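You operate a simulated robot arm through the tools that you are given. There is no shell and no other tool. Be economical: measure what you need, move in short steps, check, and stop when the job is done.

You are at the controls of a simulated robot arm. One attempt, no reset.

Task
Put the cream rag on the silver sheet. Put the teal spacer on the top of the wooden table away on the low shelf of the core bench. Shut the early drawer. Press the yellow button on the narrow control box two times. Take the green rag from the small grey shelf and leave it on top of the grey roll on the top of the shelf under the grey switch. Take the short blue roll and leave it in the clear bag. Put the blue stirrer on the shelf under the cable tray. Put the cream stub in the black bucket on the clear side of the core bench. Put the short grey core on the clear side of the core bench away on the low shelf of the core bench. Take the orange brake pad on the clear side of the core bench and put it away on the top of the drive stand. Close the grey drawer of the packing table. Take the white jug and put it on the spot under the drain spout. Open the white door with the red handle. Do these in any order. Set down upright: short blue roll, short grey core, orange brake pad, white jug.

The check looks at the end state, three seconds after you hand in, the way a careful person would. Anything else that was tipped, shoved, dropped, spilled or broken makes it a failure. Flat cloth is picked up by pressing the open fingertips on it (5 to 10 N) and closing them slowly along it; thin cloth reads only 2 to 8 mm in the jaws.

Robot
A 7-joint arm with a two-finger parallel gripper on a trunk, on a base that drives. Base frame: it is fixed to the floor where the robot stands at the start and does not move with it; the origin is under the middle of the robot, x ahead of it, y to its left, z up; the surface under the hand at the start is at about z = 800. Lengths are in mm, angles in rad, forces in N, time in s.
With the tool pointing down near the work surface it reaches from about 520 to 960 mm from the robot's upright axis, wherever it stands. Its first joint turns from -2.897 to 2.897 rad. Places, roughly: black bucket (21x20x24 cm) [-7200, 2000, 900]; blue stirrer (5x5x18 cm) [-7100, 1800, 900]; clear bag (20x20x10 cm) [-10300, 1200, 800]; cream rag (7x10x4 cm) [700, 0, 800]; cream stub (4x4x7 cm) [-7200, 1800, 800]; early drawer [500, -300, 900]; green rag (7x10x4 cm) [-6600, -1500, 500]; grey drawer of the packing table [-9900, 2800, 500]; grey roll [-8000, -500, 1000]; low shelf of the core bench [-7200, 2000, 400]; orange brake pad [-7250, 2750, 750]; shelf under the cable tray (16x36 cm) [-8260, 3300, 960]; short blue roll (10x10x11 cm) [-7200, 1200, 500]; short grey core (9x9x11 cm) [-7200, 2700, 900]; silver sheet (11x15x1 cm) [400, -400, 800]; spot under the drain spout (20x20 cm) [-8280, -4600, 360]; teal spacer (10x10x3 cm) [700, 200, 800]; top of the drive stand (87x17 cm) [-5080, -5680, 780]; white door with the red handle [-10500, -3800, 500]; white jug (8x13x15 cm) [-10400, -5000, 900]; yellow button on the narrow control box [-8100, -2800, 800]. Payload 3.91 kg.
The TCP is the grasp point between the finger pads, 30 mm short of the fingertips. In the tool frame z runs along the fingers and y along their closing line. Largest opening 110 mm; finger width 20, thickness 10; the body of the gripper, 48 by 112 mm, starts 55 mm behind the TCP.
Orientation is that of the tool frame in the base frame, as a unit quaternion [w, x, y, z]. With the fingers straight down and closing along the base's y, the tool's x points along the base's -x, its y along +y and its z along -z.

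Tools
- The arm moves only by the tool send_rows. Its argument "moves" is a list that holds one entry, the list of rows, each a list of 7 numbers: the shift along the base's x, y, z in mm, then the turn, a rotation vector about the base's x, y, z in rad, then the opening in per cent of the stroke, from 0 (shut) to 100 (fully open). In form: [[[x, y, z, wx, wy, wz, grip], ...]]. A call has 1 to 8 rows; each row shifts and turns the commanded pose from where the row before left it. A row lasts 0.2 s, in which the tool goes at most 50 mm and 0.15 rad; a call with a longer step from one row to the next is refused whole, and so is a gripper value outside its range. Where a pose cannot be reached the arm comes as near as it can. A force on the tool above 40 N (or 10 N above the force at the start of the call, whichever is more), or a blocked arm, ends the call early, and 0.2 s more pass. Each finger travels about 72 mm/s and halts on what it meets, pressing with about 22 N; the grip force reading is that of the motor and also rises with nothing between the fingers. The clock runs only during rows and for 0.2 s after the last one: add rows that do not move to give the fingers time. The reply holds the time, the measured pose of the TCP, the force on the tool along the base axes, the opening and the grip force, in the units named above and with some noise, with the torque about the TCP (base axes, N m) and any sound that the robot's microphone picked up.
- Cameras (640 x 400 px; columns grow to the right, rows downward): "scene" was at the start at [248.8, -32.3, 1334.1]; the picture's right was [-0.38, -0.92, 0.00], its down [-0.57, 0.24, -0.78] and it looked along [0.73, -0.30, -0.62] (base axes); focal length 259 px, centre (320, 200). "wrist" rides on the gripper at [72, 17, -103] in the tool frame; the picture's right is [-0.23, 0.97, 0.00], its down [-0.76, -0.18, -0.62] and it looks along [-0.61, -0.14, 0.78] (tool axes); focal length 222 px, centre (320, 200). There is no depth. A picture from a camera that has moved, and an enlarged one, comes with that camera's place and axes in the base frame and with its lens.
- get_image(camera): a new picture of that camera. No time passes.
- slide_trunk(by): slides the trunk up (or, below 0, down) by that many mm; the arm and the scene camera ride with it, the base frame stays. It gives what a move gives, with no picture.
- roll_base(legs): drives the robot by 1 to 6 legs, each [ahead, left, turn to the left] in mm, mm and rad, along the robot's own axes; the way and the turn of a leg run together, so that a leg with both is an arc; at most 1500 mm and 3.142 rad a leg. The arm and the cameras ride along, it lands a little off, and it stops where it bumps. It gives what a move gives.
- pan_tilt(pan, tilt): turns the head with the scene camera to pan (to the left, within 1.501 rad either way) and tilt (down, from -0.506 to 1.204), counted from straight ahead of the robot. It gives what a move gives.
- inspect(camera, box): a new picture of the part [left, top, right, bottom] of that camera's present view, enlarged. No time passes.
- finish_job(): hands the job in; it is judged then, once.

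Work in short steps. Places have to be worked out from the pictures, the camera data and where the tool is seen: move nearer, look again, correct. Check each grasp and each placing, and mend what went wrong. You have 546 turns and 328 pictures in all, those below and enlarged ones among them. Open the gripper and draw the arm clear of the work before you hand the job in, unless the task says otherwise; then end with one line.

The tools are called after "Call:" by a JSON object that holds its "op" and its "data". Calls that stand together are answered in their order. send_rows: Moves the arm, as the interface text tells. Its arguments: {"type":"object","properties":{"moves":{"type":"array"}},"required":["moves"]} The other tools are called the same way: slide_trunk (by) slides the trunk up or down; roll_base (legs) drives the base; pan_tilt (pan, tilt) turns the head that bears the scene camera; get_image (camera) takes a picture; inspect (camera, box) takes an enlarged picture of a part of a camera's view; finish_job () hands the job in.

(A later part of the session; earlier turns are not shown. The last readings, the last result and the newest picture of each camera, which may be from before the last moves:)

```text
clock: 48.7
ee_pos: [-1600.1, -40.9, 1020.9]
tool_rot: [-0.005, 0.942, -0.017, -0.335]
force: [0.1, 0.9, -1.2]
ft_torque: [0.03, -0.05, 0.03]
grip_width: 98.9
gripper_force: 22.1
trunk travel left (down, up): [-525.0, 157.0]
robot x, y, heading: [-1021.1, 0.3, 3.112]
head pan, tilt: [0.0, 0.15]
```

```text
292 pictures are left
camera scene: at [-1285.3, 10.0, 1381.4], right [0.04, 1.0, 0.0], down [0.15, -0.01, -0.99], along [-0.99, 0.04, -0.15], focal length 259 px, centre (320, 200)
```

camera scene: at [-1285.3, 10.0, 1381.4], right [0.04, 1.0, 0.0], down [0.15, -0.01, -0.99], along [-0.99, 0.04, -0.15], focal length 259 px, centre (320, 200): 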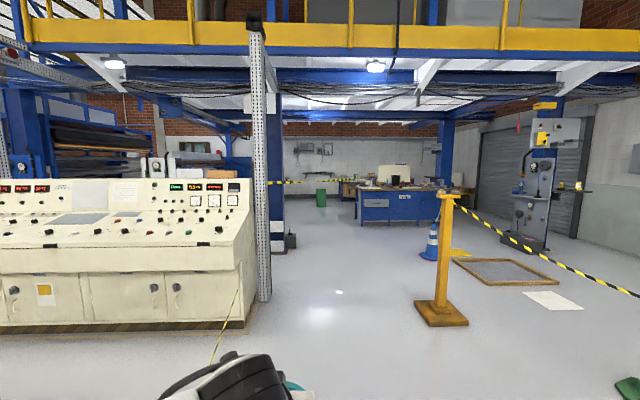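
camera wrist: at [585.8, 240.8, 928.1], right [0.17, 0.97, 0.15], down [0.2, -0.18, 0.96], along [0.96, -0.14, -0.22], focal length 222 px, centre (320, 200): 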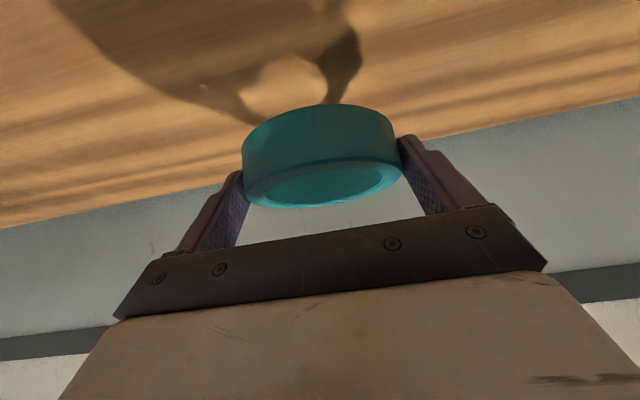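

The hall is large with barrier tape between posts. I look left and right to find a route.

Call:
{"op": "pan_tilt", "data": {"pan": 1.1, "tilt": 0.2}}

Call:
{"op": "get_image", "data": {"camera": "scene"}}

Call:
{"op": "pan_tilt", "data": {"pan": -1.1, "tilt": 0.2}}

Call:
{"op": "get_image", "data": {"camera": "scene"}}

```text
clock: 50.1
ee_pos: [-1599.0, -39.7, 1021.2]
tool_rot: [-0.006, 0.942, -0.018, -0.335]
force: [0.5, 0.0, -1.4]
ft_torque: [0.0, -0.01, 0.0]
grip_width: 98.9
gripper_force: 21.5
trunk travel left (down, up): [-525.0, 157.0]
robot x, y, heading: [-1019.4, -2.5, 3.101]
head pan, tilt: [1.1, 0.201]
```

```text
291 pictures are left
camera scene: at [-1238.1, -74.8, 1376.7], right [-0.87, 0.49, 0.0], down [0.1, 0.17, -0.98], along [-0.48, -0.86, -0.2], focal length 259 px, centre (320, 200)
```

scene: 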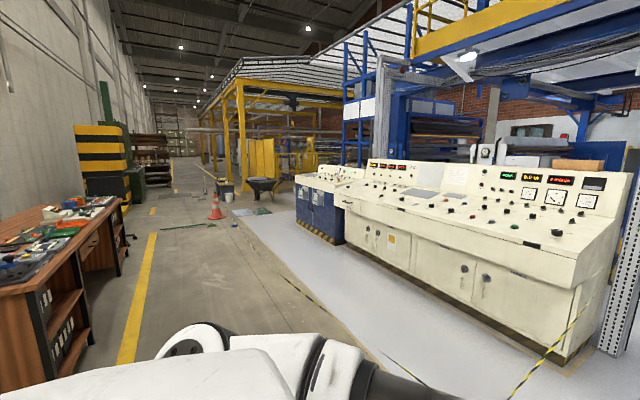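

```text
clock: 52.1
ee_pos: [-1598.9, -40.1, 1021.4]
tool_rot: [-0.006, 0.942, -0.018, -0.335]
force: [-0.5, 0.1, -0.9]
ft_torque: [0.01, -0.01, 0.04]
grip_width: 98.8
gripper_force: 21.8
trunk travel left (down, up): [-525.0, 157.0]
robot x, y, heading: [-1022.3, -0.8, 3.103]
head pan, tilt: [-1.1, 0.201]
```

```text
290 pictures are left
camera scene: at [-1231.8, 91.0, 1376.7], right [0.91, 0.42, 0.0], down [0.08, -0.18, -0.98], along [-0.41, 0.89, -0.2], focal length 259 px, centre (320, 200)
```

scene: 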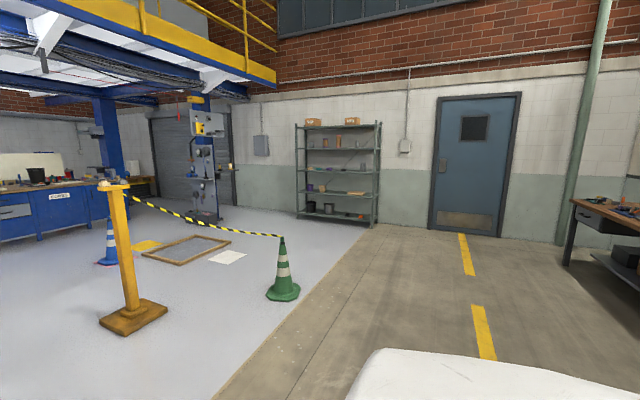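

There's a gap between the green cone (≈(-2490,1970)) and the shelving by the wall. I drive to about (-1900,2750), then look ahead.

Call:
{"op": "roll_base", "data": {"legs": [[0, -1400, 0], [0, -1350, 0], [800, 0, 0]]}}

Call:
{"op": "pan_tilt", "data": {"pan": 0, "tilt": 0.3}}

Call:
{"op": "get_image", "data": {"camera": "scene"}}

Call:
{"op": "pan_tilt", "data": {"pan": 0.9, "tilt": 0.3}}

Call:
{"op": "get_image", "data": {"camera": "scene"}}

```text
clock: 77.4
ee_pos: [-2280.1, 2746.9, 1021.3]
tool_rot: [-0.006, 0.942, -0.016, -0.335]
force: [0.0, 0.8, -0.9]
ft_torque: [-0.01, -0.01, 0.0]
grip_width: 98.6
gripper_force: 22.0
trunk travel left (down, up): [-525.0, 157.0]
robot x, y, heading: [-1702.0, 2788.0, 3.099]
head pan, tilt: [-1.1, 0.201]
```

```text
clock: 78.8
ee_pos: [-2280.0, 2745.7, 1021.1]
tool_rot: [-0.005, 0.942, -0.015, -0.335]
force: [-0.5, 0.6, -1.6]
ft_torque: [-0.02, -0.03, 0.0]
grip_width: 98.6
gripper_force: 22.0
trunk travel left (down, up): [-525.0, 157.0]
robot x, y, heading: [-1705.0, 2786.4, 3.108]
head pan, tilt: [0.0, 0.3]
```

```text
289 pictures are left
camera scene: at [-1966.3, 2797.9, 1367.5], right [0.04, 1.0, 0.0], down [0.3, -0.01, -0.96], along [-0.95, 0.03, -0.3], focal length 259 px, centre (320, 200)
```

scene: 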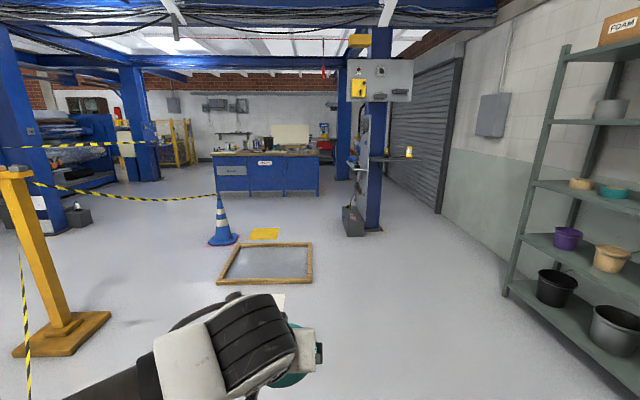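

```text
clock: 80.0
ee_pos: [-2279.1, 2746.6, 1021.1]
tool_rot: [-0.005, 0.942, -0.016, -0.334]
force: [0.4, -1.0, -1.3]
ft_torque: [0.03, -0.01, -0.01]
grip_width: 98.5
gripper_force: 22.1
trunk travel left (down, up): [-525.0, 157.0]
robot x, y, heading: [-1704.9, 2789.9, 3.104]
head pan, tilt: [0.901, 0.3]
```

```text
288 pictures are left
camera scene: at [-1933.6, 2723.5, 1367.4], right [-0.76, 0.65, 0.0], down [0.19, 0.22, -0.96], along [-0.62, -0.73, -0.3], focal length 259 px, centre (320, 200)
```

scene: 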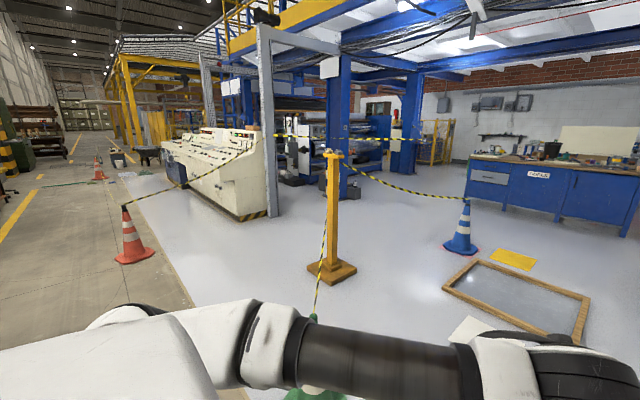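

Tapes block the left; I'll check the passages beside the pit frame and the column machine. I drive forward-right for a closer look.

Call:
{"op": "roll_base", "data": {"legs": [[800, -400, 0], [750, -400, 0]]}}

Call:
{"op": "pan_tilt", "data": {"pan": 0, "tilt": 0.45}}

Call:
{"op": "get_image", "data": {"camera": "scene"}}

Call:
{"op": "pan_tilt", "data": {"pan": 0.9, "tilt": 0.5}}

Call:
{"op": "get_image", "data": {"camera": "scene"}}

```text
clock: 88.8
ee_pos: [-3797.7, 3607.2, 1020.3]
tool_rot: [-0.006, 0.942, -0.02, -0.335]
force: [0.1, 0.7, -0.8]
ft_torque: [0.03, -0.04, 0.02]
grip_width: 98.5
gripper_force: 21.1
trunk travel left (down, up): [-525.0, 157.0]
robot x, y, heading: [-3220.1, 3645.5, 3.101]
head pan, tilt: [0.901, 0.3]
```

```text
clock: 90.0
ee_pos: [-3796.9, 3606.2, 1021.6]
tool_rot: [-0.007, 0.942, -0.021, -0.335]
force: [0.7, -0.4, -0.8]
ft_torque: [0.04, -0.03, 0.04]
grip_width: 98.6
gripper_force: 22.1
trunk travel left (down, up): [-525.0, 157.0]
robot x, y, heading: [-3222.2, 3644.7, 3.092]
head pan, tilt: [0.0, 0.45]
```

```text
287 pictures are left
camera scene: at [-3482.4, 3655.2, 1353.5], right [0.04, 1.0, 0.0], down [0.43, -0.02, -0.9], along [-0.9, 0.04, -0.44], focal length 259 px, centre (320, 200)
```

scene: 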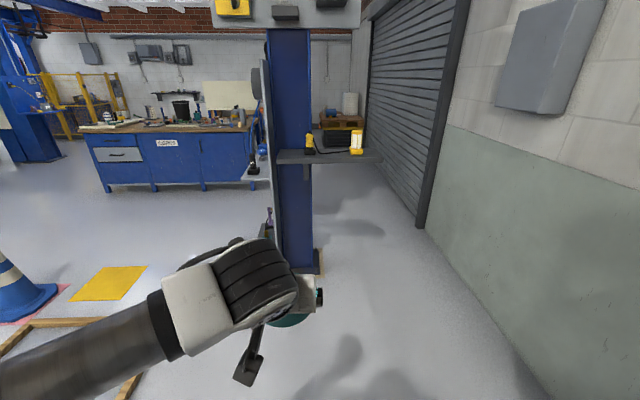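

```text
clock: 91.2
ee_pos: [-3798.1, 3606.5, 1020.6]
tool_rot: [-0.007, 0.942, -0.021, -0.335]
force: [0.3, 0.6, -1.6]
ft_torque: [0.0, -0.05, -0.01]
grip_width: 98.5
gripper_force: 22.0
trunk travel left (down, up): [-525.0, 157.0]
robot x, y, heading: [-3217.5, 3642.3, 3.098]
head pan, tilt: [0.901, 0.499]
```

```text
286 pictures are left
camera scene: at [-3450.2, 3582.5, 1349.1], right [-0.75, 0.66, 0.0], down [0.31, 0.36, -0.88], along [-0.58, -0.66, -0.48], focal length 259 px, centre (320, 200)
```

scene: 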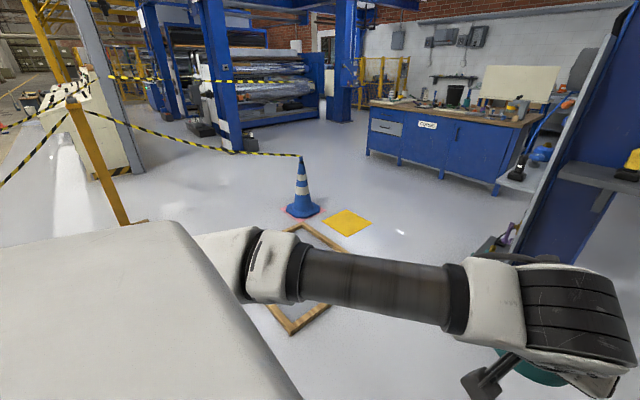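

The right-hand passage between the column's tray (to y≈3985) and wall (y≈4770) looks ~780 mm+ wide. I tuck the arm up and in first.

Call:
{"op": "send_rows", "data": {"moves": [[[0, 0, 49, 0, 0, 0, 70], [0, 0, 49, 0, 0, 0, 70], [25, 0, 40, 0, 0, 0, 70], [40, 0, 25, 0, 0, 0, 70], [40, 0, 25, 0, 0, 0, 70], [40, 0, 10, 0, 0, 0, 70], [40, 0, 0, 0, 0, 0, 70]]]}}

Call:
{"op": "get_image", "data": {"camera": "scene"}}

```text
clock: 93.0
ee_pos: [-3637.7, 3600.1, 1198.2]
tool_rot: [-0.004, 0.962, 0.001, -0.271]
force: [0.4, -0.2, -1.3]
ft_torque: [0.0, -0.02, 0.03]
grip_width: 98.7
gripper_force: 21.9
trunk travel left (down, up): [-525.0, 157.0]
robot x, y, heading: [-3221.4, 3643.3, 3.096]
head pan, tilt: [0.901, 0.499]
stopped in row 7: the arm was blocked; the commanded pose is now the measured one
```

```text
285 pictures are left
camera scene: at [-3454.6, 3584.5, 1355.1], right [-0.72, 0.69, 0.0], down [0.29, 0.3, -0.91], along [-0.63, -0.66, -0.42], focal length 259 px, centre (320, 200)
```

scene: 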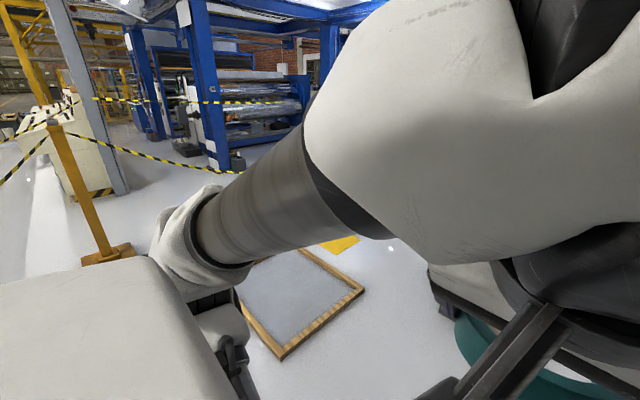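

Arm got too near the head; ease it back out a bit.

Call:
{"op": "send_rows", "data": {"moves": [[[-40, 0, 0, 0, 0.0, 0, 70], [-15, 0, 0, 0, 0.0, 0, 70]]]}}

Call:
{"op": "pan_tilt", "data": {"pan": -0.5, "tilt": 0.5}}

Call:
{"op": "get_image", "data": {"camera": "scene"}}

```text
clock: 93.6
ee_pos: [-3691.7, 3600.1, 1201.2]
tool_rot: [-0.003, 0.962, 0.0, -0.272]
force: [0.3, -1.0, -1.4]
ft_torque: [0.0, 0.01, -0.02]
grip_width: 98.7
gripper_force: 22.1
trunk travel left (down, up): [-525.0, 157.0]
robot x, y, heading: [-3218.6, 3646.0, 3.095]
head pan, tilt: [0.901, 0.499]
```

```text
clock: 95.1
ee_pos: [-3691.0, 3600.3, 1200.2]
tool_rot: [-0.003, 0.962, 0.0, -0.273]
force: [0.1, 0.0, -1.0]
ft_torque: [-0.01, -0.03, -0.01]
grip_width: 98.7
gripper_force: 22.5
trunk travel left (down, up): [-525.0, 157.0]
robot x, y, heading: [-3218.8, 3639.8, 3.093]
head pan, tilt: [-0.499, 0.499]
```

```text
284 pictures are left
camera scene: at [-3468.5, 3698.2, 1349.1], right [0.52, 0.86, 0.0], down [0.41, -0.25, -0.88], along [-0.75, 0.45, -0.48], focal length 259 px, centre (320, 200)
```

scene: 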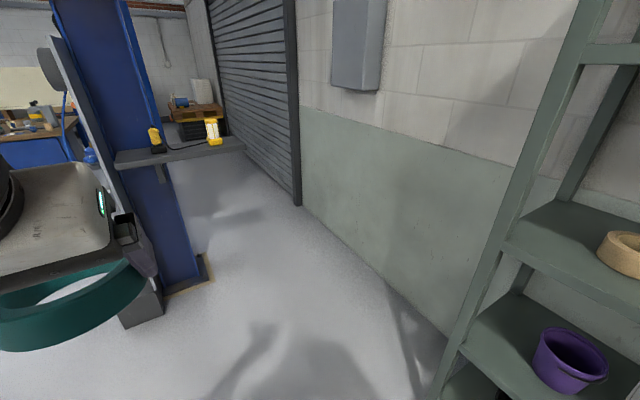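

Shelf corner ≈(-3716,4458), tray end ≈(-4800,4030), wall y≈4720. I drive a curve to (-4350,4380) and check.

Call:
{"op": "roll_base", "data": {"legs": [[496, -284, 0], [411, -231, 0], [258, -160, 0]]}}

Call:
{"op": "pan_tilt", "data": {"pan": 0.5, "tilt": 0.5}}

Call:
{"op": "get_image", "data": {"camera": "scene"}}

Call:
{"op": "pan_tilt", "data": {"pan": -0.7, "tilt": 0.5}}

Call:
{"op": "get_image", "data": {"camera": "scene"}}

```text
clock: 102.4
ee_pos: [-4821.0, 4329.1, 1199.6]
tool_rot: [-0.003, 0.962, 0.001, -0.272]
force: [0.3, -0.1, -0.8]
ft_torque: [0.0, -0.04, -0.01]
grip_width: 97.3
gripper_force: 22.4
trunk travel left (down, up): [-525.0, 157.0]
robot x, y, heading: [-4346.5, 4373.5, 3.099]
head pan, tilt: [-0.499, 0.499]
```

```text
clock: 103.7
ee_pos: [-4821.1, 4327.4, 1200.0]
tool_rot: [-0.003, 0.962, 0.001, -0.273]
force: [0.6, 0.0, -1.2]
ft_torque: [-0.02, 0.02, 0.01]
grip_width: 97.2
gripper_force: 22.3
trunk travel left (down, up): [-525.0, 157.0]
robot x, y, heading: [-4348.9, 4371.2, 3.101]
head pan, tilt: [0.499, 0.499]
```

```text
283 pictures are left
camera scene: at [-4601.6, 4339.2, 1349.1], right [-0.44, 0.9, 0.0], down [0.43, 0.21, -0.88], along [-0.79, -0.39, -0.48], focal length 259 px, centre (320, 200)
```

scene: 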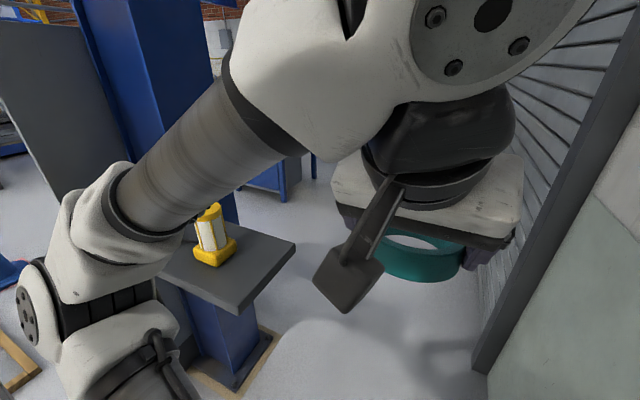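

```text
clock: 105.1
ee_pos: [-4821.2, 4328.8, 1200.0]
tool_rot: [-0.002, 0.962, 0.002, -0.273]
force: [-1.5, 0.2, -0.9]
ft_torque: [0.03, 0.0, 0.04]
grip_width: 96.9
gripper_force: 22.0
trunk travel left (down, up): [-525.0, 157.0]
robot x, y, heading: [-4347.6, 4369.3, 3.101]
head pan, tilt: [-0.7, 0.499]
```

```text
282 pictures are left
camera scene: at [-4587.1, 4440.7, 1349.1], right [0.67, 0.74, 0.0], down [0.35, -0.32, -0.88], along [-0.65, 0.59, -0.48], focal length 259 px, centre (320, 200)
```

scene: 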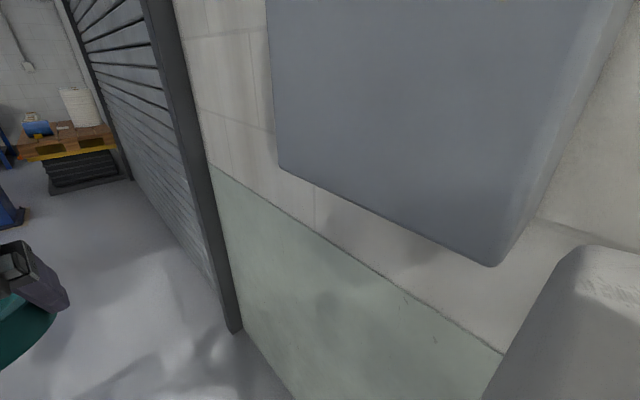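

The elbow sits out left near the tray's lamp (top ≈1090). I raise the trunk so it clears, and look both ways.

Call:
{"op": "slide_trunk", "data": {"by": 150}}

Call:
{"op": "pan_tilt", "data": {"pan": 0.9, "tilt": 0.8}}

Call:
{"op": "get_image", "data": {"camera": "scene"}}

Call:
{"op": "pan_tilt", "data": {"pan": -1.3, "tilt": 0.6}}

Call:
{"op": "get_image", "data": {"camera": "scene"}}

```text
clock: 106.9
ee_pos: [-4821.6, 4327.5, 1349.9]
tool_rot: [-0.003, 0.962, 0.002, -0.273]
force: [-0.1, -0.3, -0.6]
ft_torque: [0.01, -0.02, 0.03]
grip_width: 97.0
gripper_force: 22.4
trunk travel left (down, up): [-675.0, 7.0]
robot x, y, heading: [-4349.4, 4373.6, 3.099]
head pan, tilt: [-0.7, 0.499]
```

```text
clock: 108.5
ee_pos: [-4820.4, 4328.4, 1349.5]
tool_rot: [-0.003, 0.962, 0.002, -0.272]
force: [0.3, -0.5, -0.8]
ft_torque: [-0.01, -0.02, -0.03]
grip_width: 96.6
gripper_force: 22.3
trunk travel left (down, up): [-675.0, 7.0]
robot x, y, heading: [-4347.8, 4369.6, 3.102]
head pan, tilt: [0.901, 0.799]
```

```text
281 pictures are left
camera scene: at [-4572.7, 4318.2, 1473.1], right [-0.76, 0.65, 0.0], down [0.47, 0.54, -0.7], along [-0.46, -0.53, -0.72], focal length 259 px, centre (320, 200)
```

scene: 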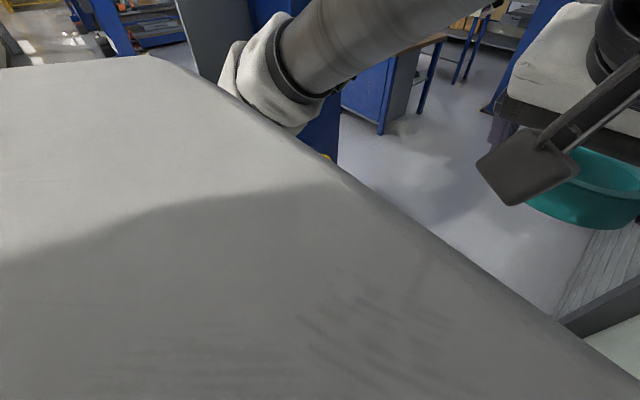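

```text
clock: 110.6
ee_pos: [-4820.8, 4328.1, 1348.6]
tool_rot: [-0.002, 0.962, 0.002, -0.273]
force: [-0.1, 0.7, -1.7]
ft_torque: [0.04, 0.0, -0.01]
grip_width: 96.7
gripper_force: 21.5
trunk travel left (down, up): [-675.0, 7.0]
robot x, y, heading: [-4347.8, 4372.3, 3.099]
head pan, tilt: [-1.3, 0.6]
```

```text
280 pictures are left
camera scene: at [-4540.0, 4465.4, 1490.0], right [0.97, 0.23, 0.0], down [0.13, -0.55, -0.83], along [-0.19, 0.8, -0.56], focal length 259 px, centre (320, 200)
```

scene: 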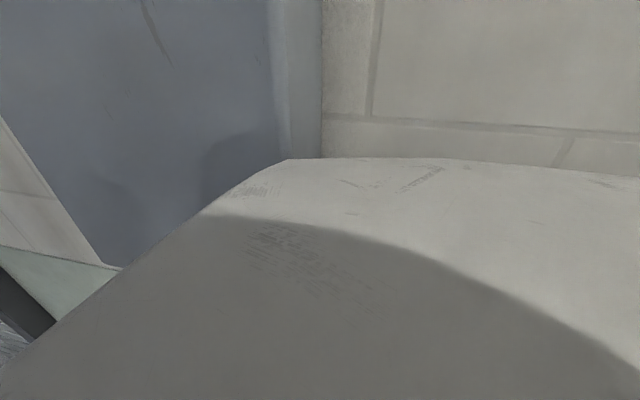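

Grip width is creeping down; check the ring in the wrist camera.

Call:
{"op": "get_image", "data": {"camera": "wrist"}}

```text
279 pictures are left
camera wrist: at [-4704.4, 4311.3, 1400.7], right [-0.19, -0.97, 0.11], down [-0.32, 0.17, 0.93], along [-0.93, 0.14, -0.35], focal length 222 px, centre (320, 200)
```

wrist: 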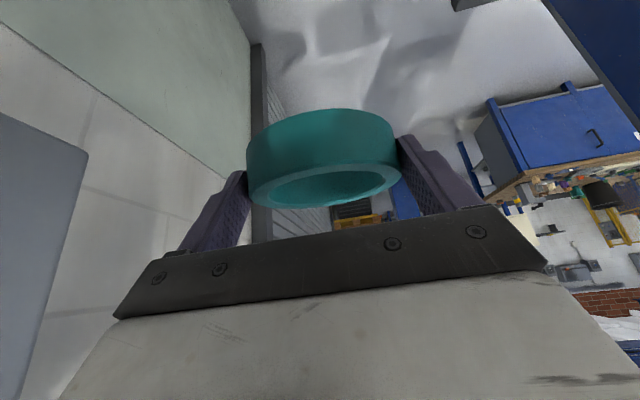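

Ring is still well seated. I shift slightly left to clear the wall box and drive through the gap.

Call:
{"op": "roll_base", "data": {"legs": [[60, 35, 0], [700, -30, 0]]}}

Call:
{"op": "pan_tilt", "data": {"pan": 0.6, "tilt": 0.5}}

Call:
{"op": "get_image", "data": {"camera": "scene"}}

```text
clock: 115.1
ee_pos: [-5583.4, 4351.2, 1350.1]
tool_rot: [-0.001, 0.962, 0.005, -0.272]
force: [-0.4, -0.5, -0.2]
ft_torque: [0.01, -0.04, 0.0]
grip_width: 96.6
gripper_force: 22.0
trunk travel left (down, up): [-675.0, 7.0]
robot x, y, heading: [-5112.6, 4397.0, 3.105]
head pan, tilt: [-1.3, 0.6]
```

```text
clock: 116.9
ee_pos: [-5584.4, 4349.6, 1349.6]
tool_rot: [-0.002, 0.962, 0.005, -0.272]
force: [0.1, -0.7, -1.4]
ft_torque: [0.02, -0.03, -0.02]
grip_width: 96.4
gripper_force: 21.9
trunk travel left (down, up): [-675.0, 7.0]
robot x, y, heading: [-5113.9, 4400.8, 3.107]
head pan, tilt: [0.6, 0.499]
```

```text
278 pictures are left
camera scene: at [-5359.6, 4353.5, 1499.0], right [-0.54, 0.84, 0.0], down [0.4, 0.26, -0.88], along [-0.74, -0.47, -0.48], focal length 259 px, centre (320, 200)
```

scene: 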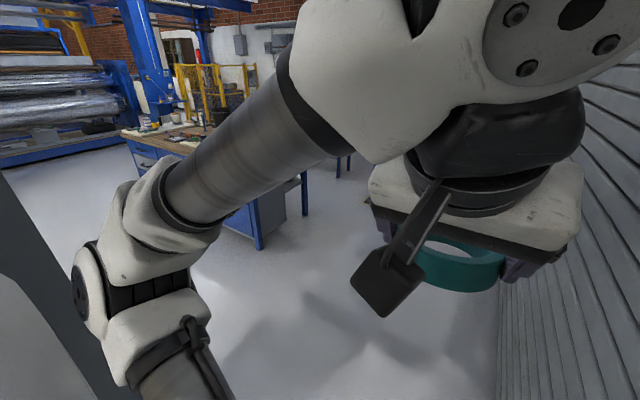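

Through. Continue forward and then turn toward the bench.

Call:
{"op": "roll_base", "data": {"legs": [[800, 0, 0], [0, 200, 0.9]]}}

Call:
{"op": "pan_tilt", "data": {"pan": 0.5, "tilt": 0.35}}

Call:
{"op": "get_image", "data": {"camera": "scene"}}

Call:
{"op": "pan_tilt", "data": {"pan": -0.6, "tilt": 0.35}}

Call:
{"op": "get_image", "data": {"camera": "scene"}}

```text
clock: 119.3
ee_pos: [-5882.7, 4351.1, 1350.6]
tool_rot: [-0.003, 0.962, 0.0, -0.273]
force: [-0.3, 0.6, -2.1]
ft_torque: [-0.04, 0.0, 0.01]
grip_width: 96.3
gripper_force: 21.9
trunk travel left (down, up): [-675.0, 7.0]
robot x, y, heading: [-5411.1, 4387.8, 3.098]
head pan, tilt: [0.6, 0.499]
stopped in leg 1: the robot was blocked; the commanded pose is now the measured one
```

```text
clock: 120.0
ee_pos: [-5882.6, 4350.2, 1350.4]
tool_rot: [-0.004, 0.962, 0.0, -0.273]
force: [0.6, 0.2, -0.6]
ft_torque: [0.02, -0.05, 0.03]
grip_width: 96.0
gripper_force: 22.2
trunk travel left (down, up): [-675.0, 7.0]
robot x, y, heading: [-5411.7, 4390.6, 3.092]
head pan, tilt: [0.499, 0.351]
```

```text
277 pictures are left
camera scene: at [-5665.6, 4359.5, 1512.7], right [-0.44, 0.9, 0.0], down [0.31, 0.15, -0.94], along [-0.84, -0.41, -0.34], focal length 259 px, centre (320, 200)
```

scene: 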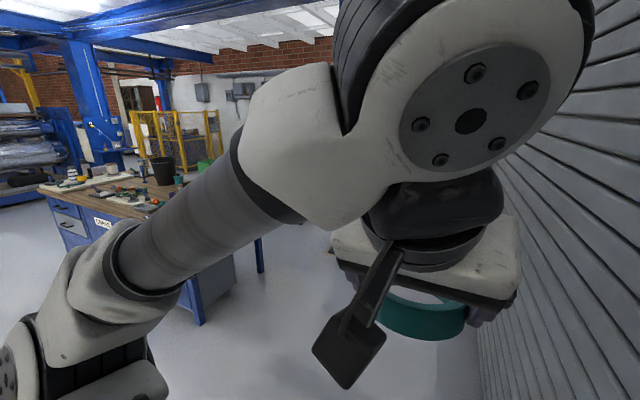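

```text
clock: 121.4
ee_pos: [-5883.1, 4350.2, 1349.9]
tool_rot: [-0.003, 0.962, 0.0, -0.272]
force: [-0.4, 0.2, -1.6]
ft_torque: [-0.03, -0.04, 0.0]
grip_width: 96.1
gripper_force: 21.4
trunk travel left (down, up): [-675.0, 7.0]
robot x, y, heading: [-5411.1, 4389.5, 3.103]
head pan, tilt: [-0.6, 0.351]
```

```text
276 pictures are left
camera scene: at [-5656.2, 4456.4, 1512.7], right [0.6, 0.8, 0.0], down [0.27, -0.21, -0.94], along [-0.75, 0.57, -0.34], focal length 259 px, centre (320, 200)
```

scene: 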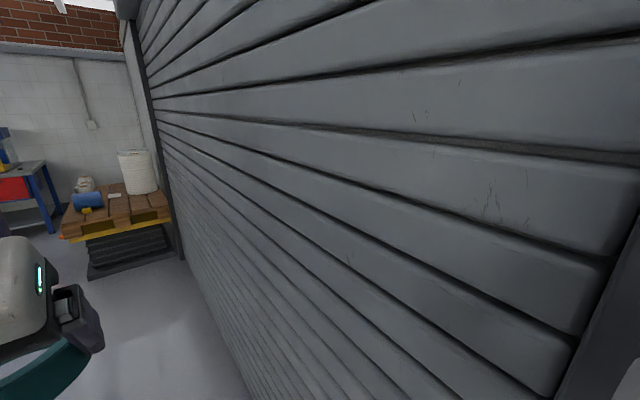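

Likely brushing the shutter frame on the right. I strafe left 200 mm, then proceed.

Call:
{"op": "roll_base", "data": {"legs": [[0, 220, 0], [700, 50, 0]]}}

```text
clock: 127.1
ee_pos: [-6588.8, 4113.4, 1349.9]
tool_rot: [-0.005, 0.962, -0.001, -0.272]
force: [-0.9, -0.3, -1.0]
ft_torque: [-0.03, -0.05, -0.02]
grip_width: 95.9
gripper_force: 22.5
trunk travel left (down, up): [-675.0, 7.0]
robot x, y, heading: [-6119.6, 4157.4, 3.095]
head pan, tilt: [-0.6, 0.351]
```

Call:
{"op": "roll_base", "data": {"legs": [[0, 0, 0.8]]}}

Call:
{"op": "pan_tilt", "data": {"pan": 0.7, "tilt": 0.4}}

Call:
{"op": "get_image", "data": {"camera": "scene"}}

Call:
{"op": "pan_tilt", "data": {"pan": -0.2, "tilt": 0.4}}

Call:
{"op": "get_image", "data": {"camera": "scene"}}

```text
clock: 129.7
ee_pos: [-6415.3, 3787.4, 1350.7]
tool_rot: [0.102, 0.887, 0.374, -0.252]
force: [0.8, -0.3, -0.9]
ft_torque: [0.04, 0.0, -0.03]
grip_width: 95.7
gripper_force: 22.3
trunk travel left (down, up): [-675.0, 7.0]
robot x, y, heading: [-6119.0, 4155.0, -2.391]
head pan, tilt: [-0.6, 0.351]
```

```text
clock: 131.2
ee_pos: [-6415.0, 3786.7, 1350.5]
tool_rot: [0.103, 0.887, 0.374, -0.252]
force: [0.3, -0.8, -1.0]
ft_torque: [0.02, -0.02, 0.01]
grip_width: 95.8
gripper_force: 21.8
trunk travel left (down, up): [-675.0, 7.0]
robot x, y, heading: [-6113.5, 4157.3, -2.386]
head pan, tilt: [0.7, 0.4]
```

```text
275 pictures are left
camera scene: at [-6252.5, 3947.1, 1508.2], right [-0.99, 0.12, 0.0], down [0.05, 0.39, -0.92], along [-0.11, -0.91, -0.39], focal length 259 px, centre (320, 200)
```

scene: 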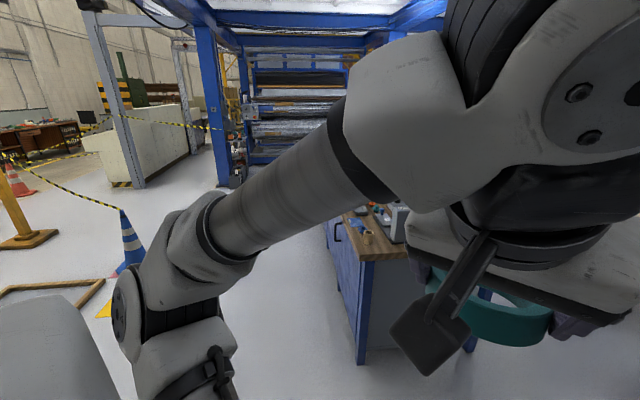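

```text
clock: 132.3
ee_pos: [-6415.3, 3787.4, 1350.2]
tool_rot: [0.102, 0.886, 0.374, -0.253]
force: [-0.6, 0.1, -1.0]
ft_torque: [0.01, -0.02, 0.02]
grip_width: 95.6
gripper_force: 22.3
trunk travel left (down, up): [-675.0, 7.0]
robot x, y, heading: [-6117.1, 4155.5, -2.384]
head pan, tilt: [-0.201, 0.4]
```

```text
274 pictures are left
camera scene: at [-6320.4, 3990.4, 1508.2], right [-0.53, 0.85, 0.0], down [0.33, 0.2, -0.92], along [-0.78, -0.48, -0.39], focal length 259 px, centre (320, 200)
```

scene: 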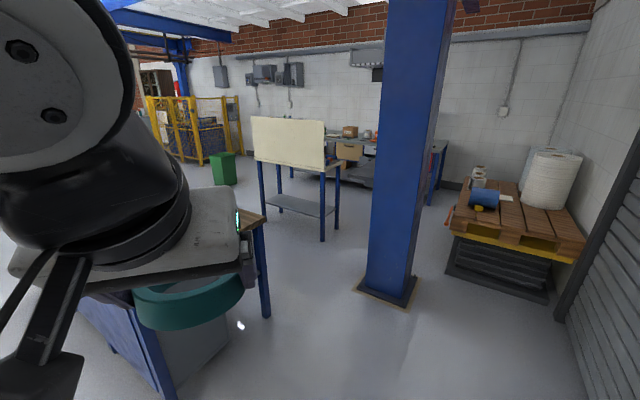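

The bench's right end is near y≈2900; its open low shelf seems to be on the end/back. I move to face it from its right end.

Call:
{"op": "roll_base", "data": {"legs": [[0, 0, 0.81], [0, -1050, 0]]}}

Call:
{"op": "pan_tilt", "data": {"pan": 0.45, "tilt": 0.5}}

Call:
{"op": "get_image", "data": {"camera": "scene"}}

Call:
{"op": "pan_tilt", "data": {"pan": -0.4, "tilt": 0.5}}

Call:
{"op": "get_image", "data": {"camera": "scene"}}

```text
clock: 142.9
ee_pos: [-7094.7, 3687.0, 1350.5]
tool_rot: [0.194, 0.662, 0.698, -0.19]
force: [0.5, 0.2, -1.3]
ft_torque: [0.05, 0.0, -0.02]
grip_width: 95.0
gripper_force: 22.2
trunk travel left (down, up): [-675.0, 7.0]
robot x, y, heading: [-7162.8, 4159.7, -1.564]
head pan, tilt: [-0.201, 0.4]
```

```text
clock: 144.0
ee_pos: [-7095.0, 3687.1, 1350.7]
tool_rot: [0.196, 0.662, 0.698, -0.19]
force: [-0.5, 0.0, -1.4]
ft_torque: [0.02, -0.01, 0.0]
grip_width: 95.3
gripper_force: 22.0
trunk travel left (down, up): [-675.0, 7.0]
robot x, y, heading: [-7162.8, 4157.3, -1.566]
head pan, tilt: [0.45, 0.499]
```

```text
273 pictures are left
camera scene: at [-7120.9, 3905.4, 1499.1], right [-0.9, -0.44, 0.0], down [-0.21, 0.43, -0.88], along [0.39, -0.79, -0.48], focal length 259 px, centre (320, 200)
```

scene: 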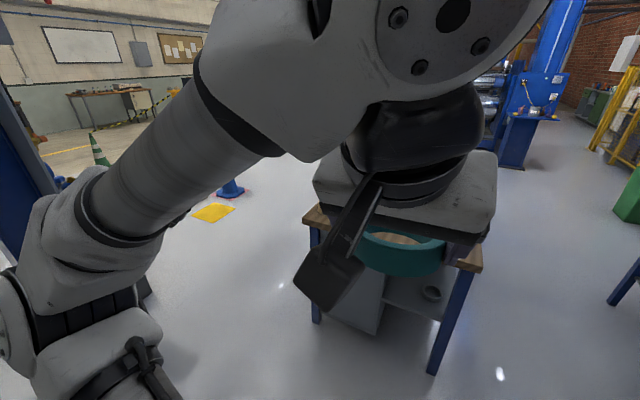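

```text
clock: 145.1
ee_pos: [-7095.4, 3688.1, 1350.3]
tool_rot: [0.195, 0.663, 0.697, -0.191]
force: [0.2, -0.4, -0.7]
ft_torque: [-0.01, 0.04, 0.03]
grip_width: 95.1
gripper_force: 21.7
trunk travel left (down, up): [-675.0, 7.0]
robot x, y, heading: [-7158.9, 4155.4, -1.567]
head pan, tilt: [-0.4, 0.499]
```

```text
272 pictures are left
camera scene: at [-7195.8, 3903.1, 1499.1], right [-0.92, 0.38, 0.0], down [0.18, 0.44, -0.88], along [-0.34, -0.81, -0.48], focal length 259 px, centre (320, 200)
```

scene: 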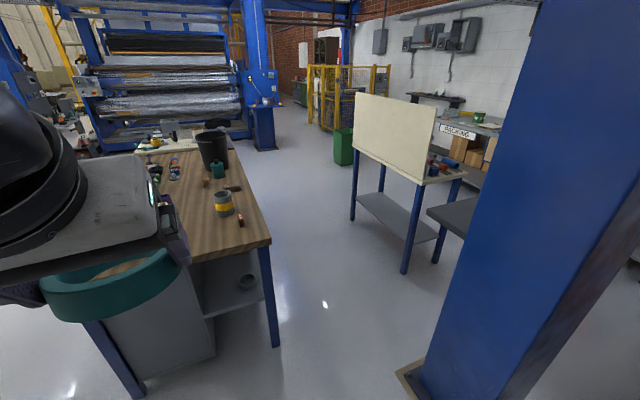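

The open low shelf runs along the bench's rear side and is visible from this end too. I approach the end, lower the trunk and look in.

Call:
{"op": "roll_base", "data": {"legs": [[330, 0, 0]]}}

Call:
{"op": "slide_trunk", "data": {"by": -550}}

Call:
{"op": "pan_tilt", "data": {"pan": -0.3, "tilt": 0.5}}

Call:
{"op": "get_image", "data": {"camera": "scene"}}

Call:
{"op": "get_image", "data": {"camera": "wrist"}}

```text
clock: 147.3
ee_pos: [-7093.5, 3358.9, 1350.0]
tool_rot: [0.194, 0.663, 0.698, -0.19]
force: [0.2, 0.1, -0.1]
ft_torque: [0.02, -0.02, -0.01]
grip_width: 95.0
gripper_force: 21.8
trunk travel left (down, up): [-675.0, 7.0]
robot x, y, heading: [-7163.6, 3825.7, -1.57]
head pan, tilt: [-0.4, 0.499]
```

```text
refused: -550 is not a number from -400 to 400
```

```text
clock: 148.0
ee_pos: [-7094.4, 3358.4, 1350.6]
tool_rot: [0.194, 0.663, 0.697, -0.191]
force: [-0.2, 0.3, -0.8]
ft_torque: [0.02, 0.01, 0.01]
grip_width: 95.2
gripper_force: 22.1
trunk travel left (down, up): [-675.0, 7.0]
robot x, y, heading: [-7160.8, 3825.0, -1.563]
head pan, tilt: [-0.3, 0.499]
```

```text
271 pictures are left
camera scene: at [-7186.4, 3571.8, 1499.1], right [-0.96, 0.29, 0.0], down [0.14, 0.46, -0.88], along [-0.26, -0.84, -0.48], focal length 259 px, centre (320, 200)
```

scene: 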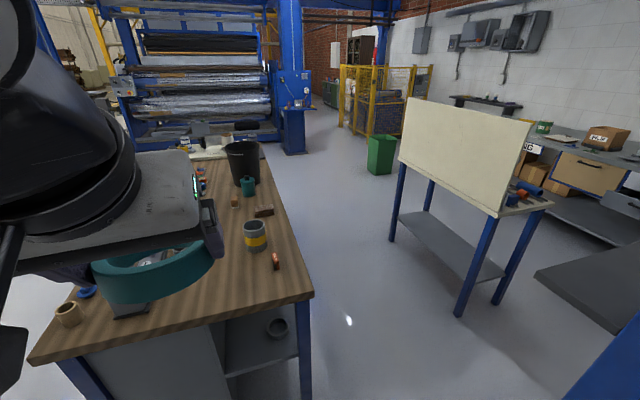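

```text
270 pictures are left
camera wrist: at [-7082.1, 3475.9, 1400.8], right [0.98, -0.15, 0.11], down [-0.16, -0.33, 0.93], along [-0.1, -0.93, -0.35], focal length 222 px, centre (320, 200)
```

wrist: 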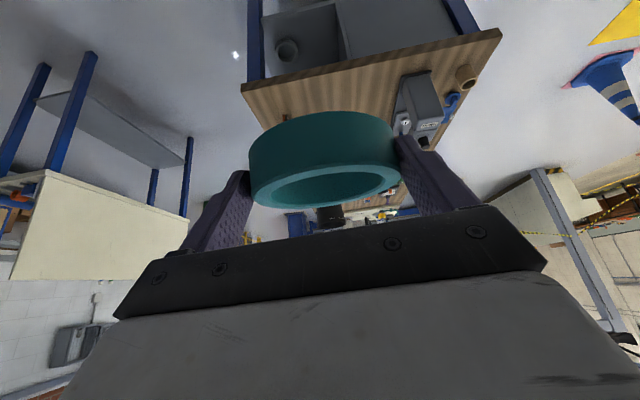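

A cylinder sits at this shelf end, so I'd better place from the rear aisle. The diagonal gap by the column is tight, so I go around the bench's front and far end.

Call:
{"op": "roll_base", "data": {"legs": [[-250, 0, 0], [0, 1100, 0], [1400, 0, 0], [1400, 0, 0], [900, 0, 0]]}}

Call:
{"op": "pan_tilt", "data": {"pan": -0.9, "tilt": 0.4}}

Call:
{"op": "get_image", "data": {"camera": "scene"}}

```text
clock: 175.8
ee_pos: [-5986.2, -88.9, 1349.2]
tool_rot: [0.194, 0.663, 0.698, -0.189]
force: [0.3, 0.6, -0.5]
ft_torque: [-0.01, -0.03, 0.01]
grip_width: 94.0
gripper_force: 21.6
trunk travel left (down, up): [-675.0, 7.0]
robot x, y, heading: [-6049.7, 379.3, -1.567]
head pan, tilt: [-0.3, 0.499]
```

```text
clock: 176.8
ee_pos: [-5985.7, -88.1, 1348.6]
tool_rot: [0.195, 0.663, 0.697, -0.191]
force: [-0.2, -0.7, -0.6]
ft_torque: [-0.02, -0.05, 0.02]
grip_width: 93.8
gripper_force: 22.1
trunk travel left (down, up): [-675.0, 7.0]
robot x, y, heading: [-6051.2, 383.3, -1.566]
head pan, tilt: [-0.901, 0.4]
```

```text
269 pictures are left
camera scene: at [-6123.4, 153.2, 1508.2], right [-0.63, 0.78, 0.0], down [0.3, 0.24, -0.92], along [-0.72, -0.58, -0.39], focal length 259 px, centre (320, 200)
```

scene: 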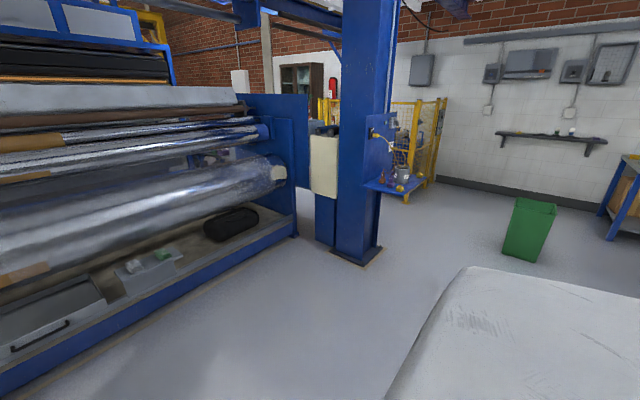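

I turn to face +x and back up into the aisle's mouth, then check the bench.

Call:
{"op": "roll_base", "data": {"legs": [[0, 0, 1.567], [-1400, 0, 0], [-480, 0, 0]]}}

Call:
{"op": "pan_tilt", "data": {"pan": 0.9, "tilt": 0.5}}

Call:
{"op": "get_image", "data": {"camera": "scene"}}

Call:
{"op": "pan_tilt", "data": {"pan": 0.2, "tilt": 0.6}}

Call:
{"op": "get_image", "data": {"camera": "scene"}}

```text
clock: 190.1
ee_pos: [-7454.5, 446.7, 1350.4]
tool_rot: [0.273, -0.023, 0.962, 0.003]
force: [0.1, 0.5, -0.5]
ft_torque: [-0.02, 0.0, -0.01]
grip_width: 93.7
gripper_force: 21.7
trunk travel left (down, up): [-675.0, 7.0]
robot x, y, heading: [-7923.3, 385.2, -0.001]
head pan, tilt: [-0.901, 0.4]
```

```text
clock: 191.9
ee_pos: [-7453.6, 448.2, 1350.3]
tool_rot: [0.272, -0.024, 0.962, 0.003]
force: [0.7, 0.3, -1.5]
ft_torque: [-0.02, 0.02, 0.03]
grip_width: 93.4
gripper_force: 22.0
trunk travel left (down, up): [-675.0, 7.0]
robot x, y, heading: [-7922.7, 383.4, 0.003]
head pan, tilt: [0.901, 0.499]
```

```text
268 pictures are left
camera scene: at [-7698.0, 454.9, 1499.1], right [0.79, -0.62, 0.0], down [-0.3, -0.38, -0.88], along [0.54, 0.69, -0.48], focal length 259 px, centre (320, 200)
```

scene: 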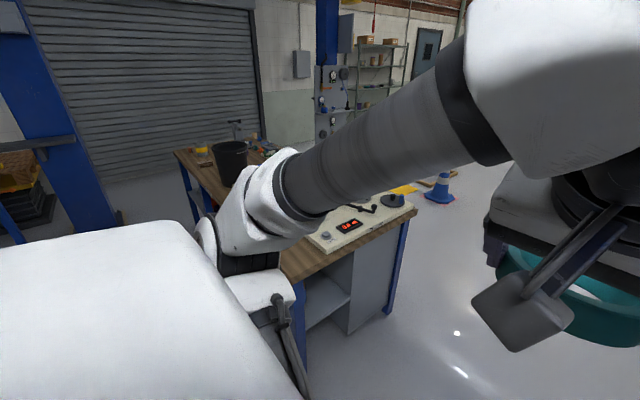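

```text
clock: 192.9
ee_pos: [-7454.7, 446.1, 1351.0]
tool_rot: [0.272, -0.023, 0.962, 0.003]
force: [0.8, 0.1, -1.2]
ft_torque: [-0.02, 0.02, 0.0]
grip_width: 93.3
gripper_force: 22.6
trunk travel left (down, up): [-675.0, 7.0]
robot x, y, heading: [-7923.1, 382.4, 0.005]
head pan, tilt: [0.201, 0.6]
```

```text
267 pictures are left
camera scene: at [-7667.8, 401.4, 1490.0], right [0.2, -0.98, 0.0], down [-0.55, -0.11, -0.83], along [0.81, 0.17, -0.56], focal length 259 px, centre (320, 200)
```

scene: 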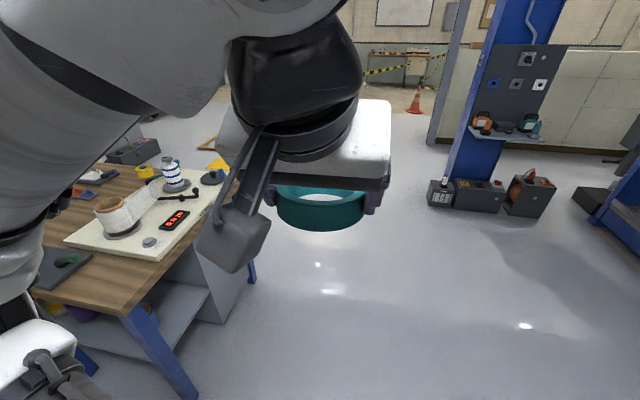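

The bench's rear side is open. I strafe along the aisle to y≈1500 and lower the trunk to see the low shelf.

Call:
{"op": "roll_base", "data": {"legs": [[0, 1100, 0]]}}

Call:
{"op": "slide_trunk", "data": {"by": -300}}

Call:
{"op": "pan_tilt", "data": {"pan": -0.35, "tilt": 0.8}}

Call:
{"op": "get_image", "data": {"camera": "scene"}}

Call:
{"op": "pan_tilt", "data": {"pan": 0.7, "tilt": 0.6}}

Call:
{"op": "get_image", "data": {"camera": "scene"}}

```text
clock: 201.8
ee_pos: [-7461.0, 1552.2, 1350.1]
tool_rot: [0.272, -0.026, 0.962, 0.003]
force: [-0.9, 0.4, -0.9]
ft_torque: [-0.04, 0.06, 0.03]
grip_width: 93.3
gripper_force: 22.1
trunk travel left (down, up): [-675.0, 7.0]
robot x, y, heading: [-7931.0, 1483.3, 0.013]
head pan, tilt: [0.201, 0.6]
```

```text
clock: 204.8
ee_pos: [-7460.5, 1551.9, 1050.1]
tool_rot: [0.272, -0.025, 0.962, 0.003]
force: [-0.3, -0.3, -1.3]
ft_torque: [0.01, 0.03, 0.0]
grip_width: 93.0
gripper_force: 23.0
trunk travel left (down, up): [-375.0, 307.0]
robot x, y, heading: [-7931.9, 1485.1, 0.009]
head pan, tilt: [0.201, 0.6]
```

```text
clock: 205.8
ee_pos: [-7461.5, 1551.5, 1050.3]
tool_rot: [0.272, -0.025, 0.962, 0.003]
force: [0.2, 0.5, -0.7]
ft_torque: [-0.02, 0.02, -0.01]
grip_width: 93.1
gripper_force: 21.7
trunk travel left (down, up): [-375.0, 307.0]
robot x, y, heading: [-7930.0, 1481.2, 0.005]
head pan, tilt: [-0.351, 0.799]
```

```text
266 pictures are left
camera scene: at [-7684.6, 1459.4, 1173.1], right [-0.34, -0.94, 0.0], down [-0.68, 0.24, -0.7], along [0.66, -0.23, -0.72], focal length 259 px, centre (320, 200)
```

scene: 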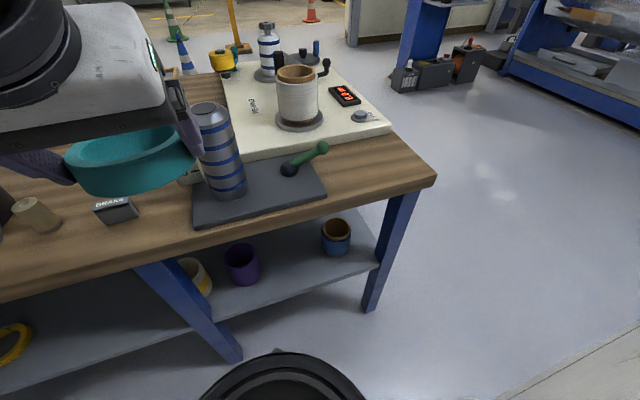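

```text
clock: 207.1
ee_pos: [-7461.7, 1551.3, 1049.6]
tool_rot: [0.272, -0.026, 0.962, 0.004]
force: [-0.3, -0.5, -1.7]
ft_torque: [0.01, 0.04, 0.0]
grip_width: 93.0
gripper_force: 22.0
trunk travel left (down, up): [-375.0, 307.0]
robot x, y, heading: [-7931.8, 1484.2, 0.006]
head pan, tilt: [0.7, 0.6]
```

```text
265 pictures are left
camera scene: at [-7693.5, 1543.9, 1190.0], right [0.65, -0.76, 0.0], down [-0.43, -0.37, -0.82], along [0.63, 0.54, -0.57], focal length 259 px, centre (320, 200)
```

scene: 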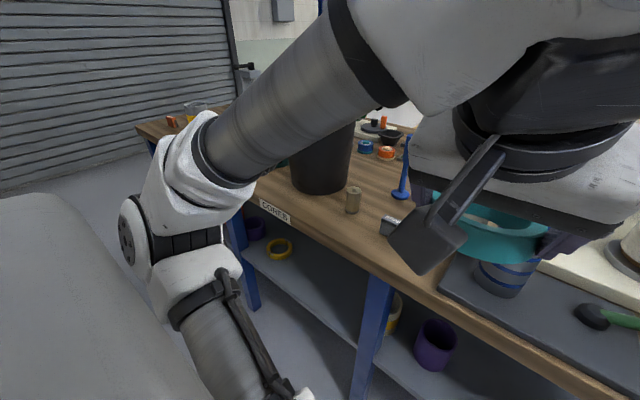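

Free spot on the low shelf is around (-7260,1900), between the middle leg and the yellow ring. I strafe there and lower the trunk fully.

Call:
{"op": "roll_base", "data": {"legs": [[0, 345, 0]]}}

Call:
{"op": "slide_trunk", "data": {"by": -370}}

Call:
{"op": "pan_tilt", "data": {"pan": 0.1, "tilt": 0.6}}

Call:
{"op": "get_image", "data": {"camera": "scene"}}

Call:
{"op": "get_image", "data": {"camera": "wrist"}}

```text
clock: 210.3
ee_pos: [-7464.7, 1895.4, 1049.9]
tool_rot: [0.272, -0.026, 0.962, 0.003]
force: [0.1, -0.2, -0.2]
ft_torque: [-0.02, 0.05, 0.0]
grip_width: 93.0
gripper_force: 22.4
trunk travel left (down, up): [-375.0, 307.0]
robot x, y, heading: [-7934.2, 1828.6, 0.01]
head pan, tilt: [0.7, 0.6]
```

```text
clock: 214.1
ee_pos: [-7466.9, 1895.2, 746.7]
tool_rot: [0.275, -0.026, 0.961, 0.003]
force: [-0.7, -1.1, -1.7]
ft_torque: [0.03, 0.02, -0.02]
grip_width: 92.9
gripper_force: 21.4
trunk travel left (down, up): [-67.0, 616.0]
robot x, y, heading: [-7933.0, 1829.9, 0.008]
head pan, tilt: [0.7, 0.6]
stopped: the arm was blocked; the commanded pose is now the measured one
```

```text
clock: 215.1
ee_pos: [-7466.9, 1894.9, 746.4]
tool_rot: [0.275, -0.026, 0.961, 0.004]
force: [0.5, 0.2, -1.9]
ft_torque: [0.03, 0.04, -0.04]
grip_width: 92.9
gripper_force: 21.8
trunk travel left (down, up): [-67.0, 616.0]
robot x, y, heading: [-7936.7, 1828.2, 0.01]
head pan, tilt: [0.099, 0.6]
```

```text
264 pictures are left
camera scene: at [-7679.4, 1839.1, 885.0], right [0.11, -0.99, 0.0], down [-0.56, -0.06, -0.83], along [0.82, 0.09, -0.56], focal length 259 px, centre (320, 200)
```

scene: 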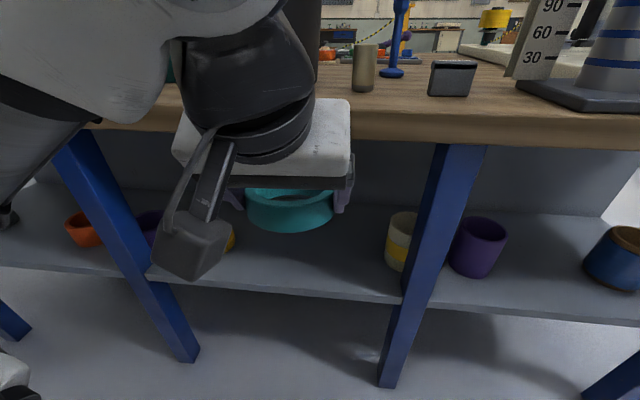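

```text
263 pictures are left
camera wrist: at [-7583.3, 1906.5, 796.3], right [0.14, 0.98, 0.11], down [0.33, -0.15, 0.93], along [0.94, -0.09, -0.34], focal length 222 px, centre (320, 200)
```

wrist: 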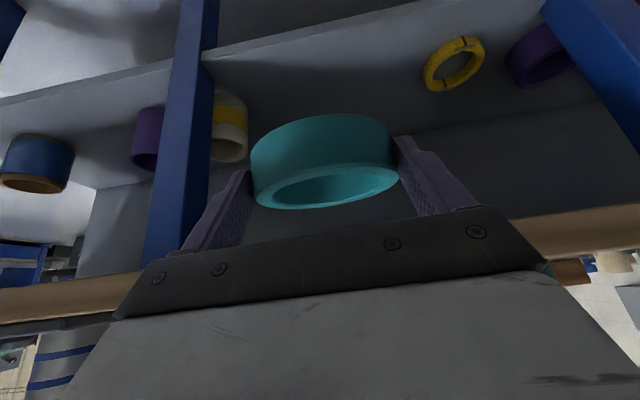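

The trunk stopped short, the arm being blocked. I look left at the elbow to see why.

Call:
{"op": "pan_tilt", "data": {"pan": 0.9, "tilt": 0.7}}

Call:
{"op": "get_image", "data": {"camera": "scene"}}

```text
clock: 216.2
ee_pos: [-7467.5, 1895.3, 745.9]
tool_rot: [0.275, -0.027, 0.961, 0.005]
force: [-0.4, -0.2, -1.9]
ft_torque: [0.03, 0.01, 0.01]
grip_width: 92.9
gripper_force: 21.6
trunk travel left (down, up): [-67.0, 616.0]
robot x, y, heading: [-7932.4, 1827.3, 0.012]
head pan, tilt: [0.901, 0.7]
```

```text
262 pictures are left
camera scene: at [-7714.7, 1896.4, 876.2], right [0.79, -0.61, 0.0], down [-0.39, -0.51, -0.77], along [0.47, 0.6, -0.64], focal length 259 px, centre (320, 200)
```

scene: 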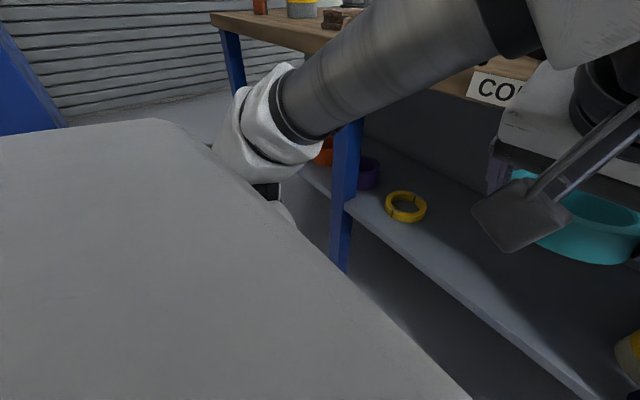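

Nothing external appears touched; likely the folded elbow met the robot's own base. I raise the trunk slightly and lower with the arm itself.

Call:
{"op": "slide_trunk", "data": {"by": 40}}

Call:
{"op": "send_rows", "data": {"moves": [[[0, 0, -45, 0, -0.07, 0, 70], [0, 0, -45, 0, -0.06, 0, 70], [0, 0, -45, 0, 0, 0, 70], [0, 0, -45, 0, 0, 0, 70]]]}}

Call:
{"op": "pan_tilt", "data": {"pan": 0.2, "tilt": 0.6}}

Call:
{"op": "get_image", "data": {"camera": "scene"}}

```text
clock: 217.0
ee_pos: [-7463.2, 1894.9, 781.1]
tool_rot: [0.272, -0.026, 0.962, 0.004]
force: [-0.7, 0.1, -1.2]
ft_torque: [0.0, 0.06, 0.0]
grip_width: 92.7
gripper_force: 22.4
trunk travel left (down, up): [-107.0, 576.0]
robot x, y, heading: [-7931.5, 1826.2, 0.015]
head pan, tilt: [0.901, 0.7]
```

```text
clock: 218.0
ee_pos: [-7432.5, 1912.7, 658.4]
tool_rot: [0.334, -0.027, 0.942, 0.003]
force: [0.2, -0.4, -0.8]
ft_torque: [0.01, 0.06, -0.02]
grip_width: 92.7
gripper_force: 22.0
out of reach, approached as far as the arm can: row 3, 4
trunk travel left (down, up): [-107.0, 576.0]
robot x, y, heading: [-7936.0, 1828.6, 0.007]
head pan, tilt: [0.901, 0.7]
```

```text
clock: 219.1
ee_pos: [-7433.3, 1913.3, 659.1]
tool_rot: [0.334, -0.027, 0.942, 0.002]
force: [-0.5, 0.4, -1.7]
ft_torque: [0.02, 0.06, 0.0]
grip_width: 92.7
gripper_force: 21.6
trunk travel left (down, up): [-107.0, 576.0]
robot x, y, heading: [-7936.2, 1827.3, 0.012]
head pan, tilt: [0.201, 0.6]
```

```text
261 pictures are left
camera scene: at [-7677.4, 1848.1, 921.7], right [0.21, -0.98, 0.0], down [-0.55, -0.12, -0.82], along [0.81, 0.17, -0.57], focal length 259 px, centre (320, 200)
```

scene: 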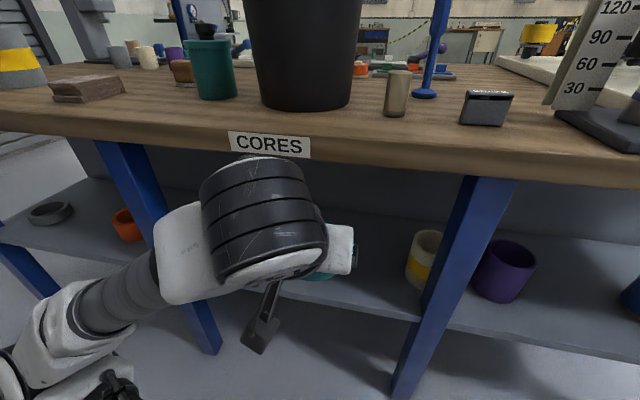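

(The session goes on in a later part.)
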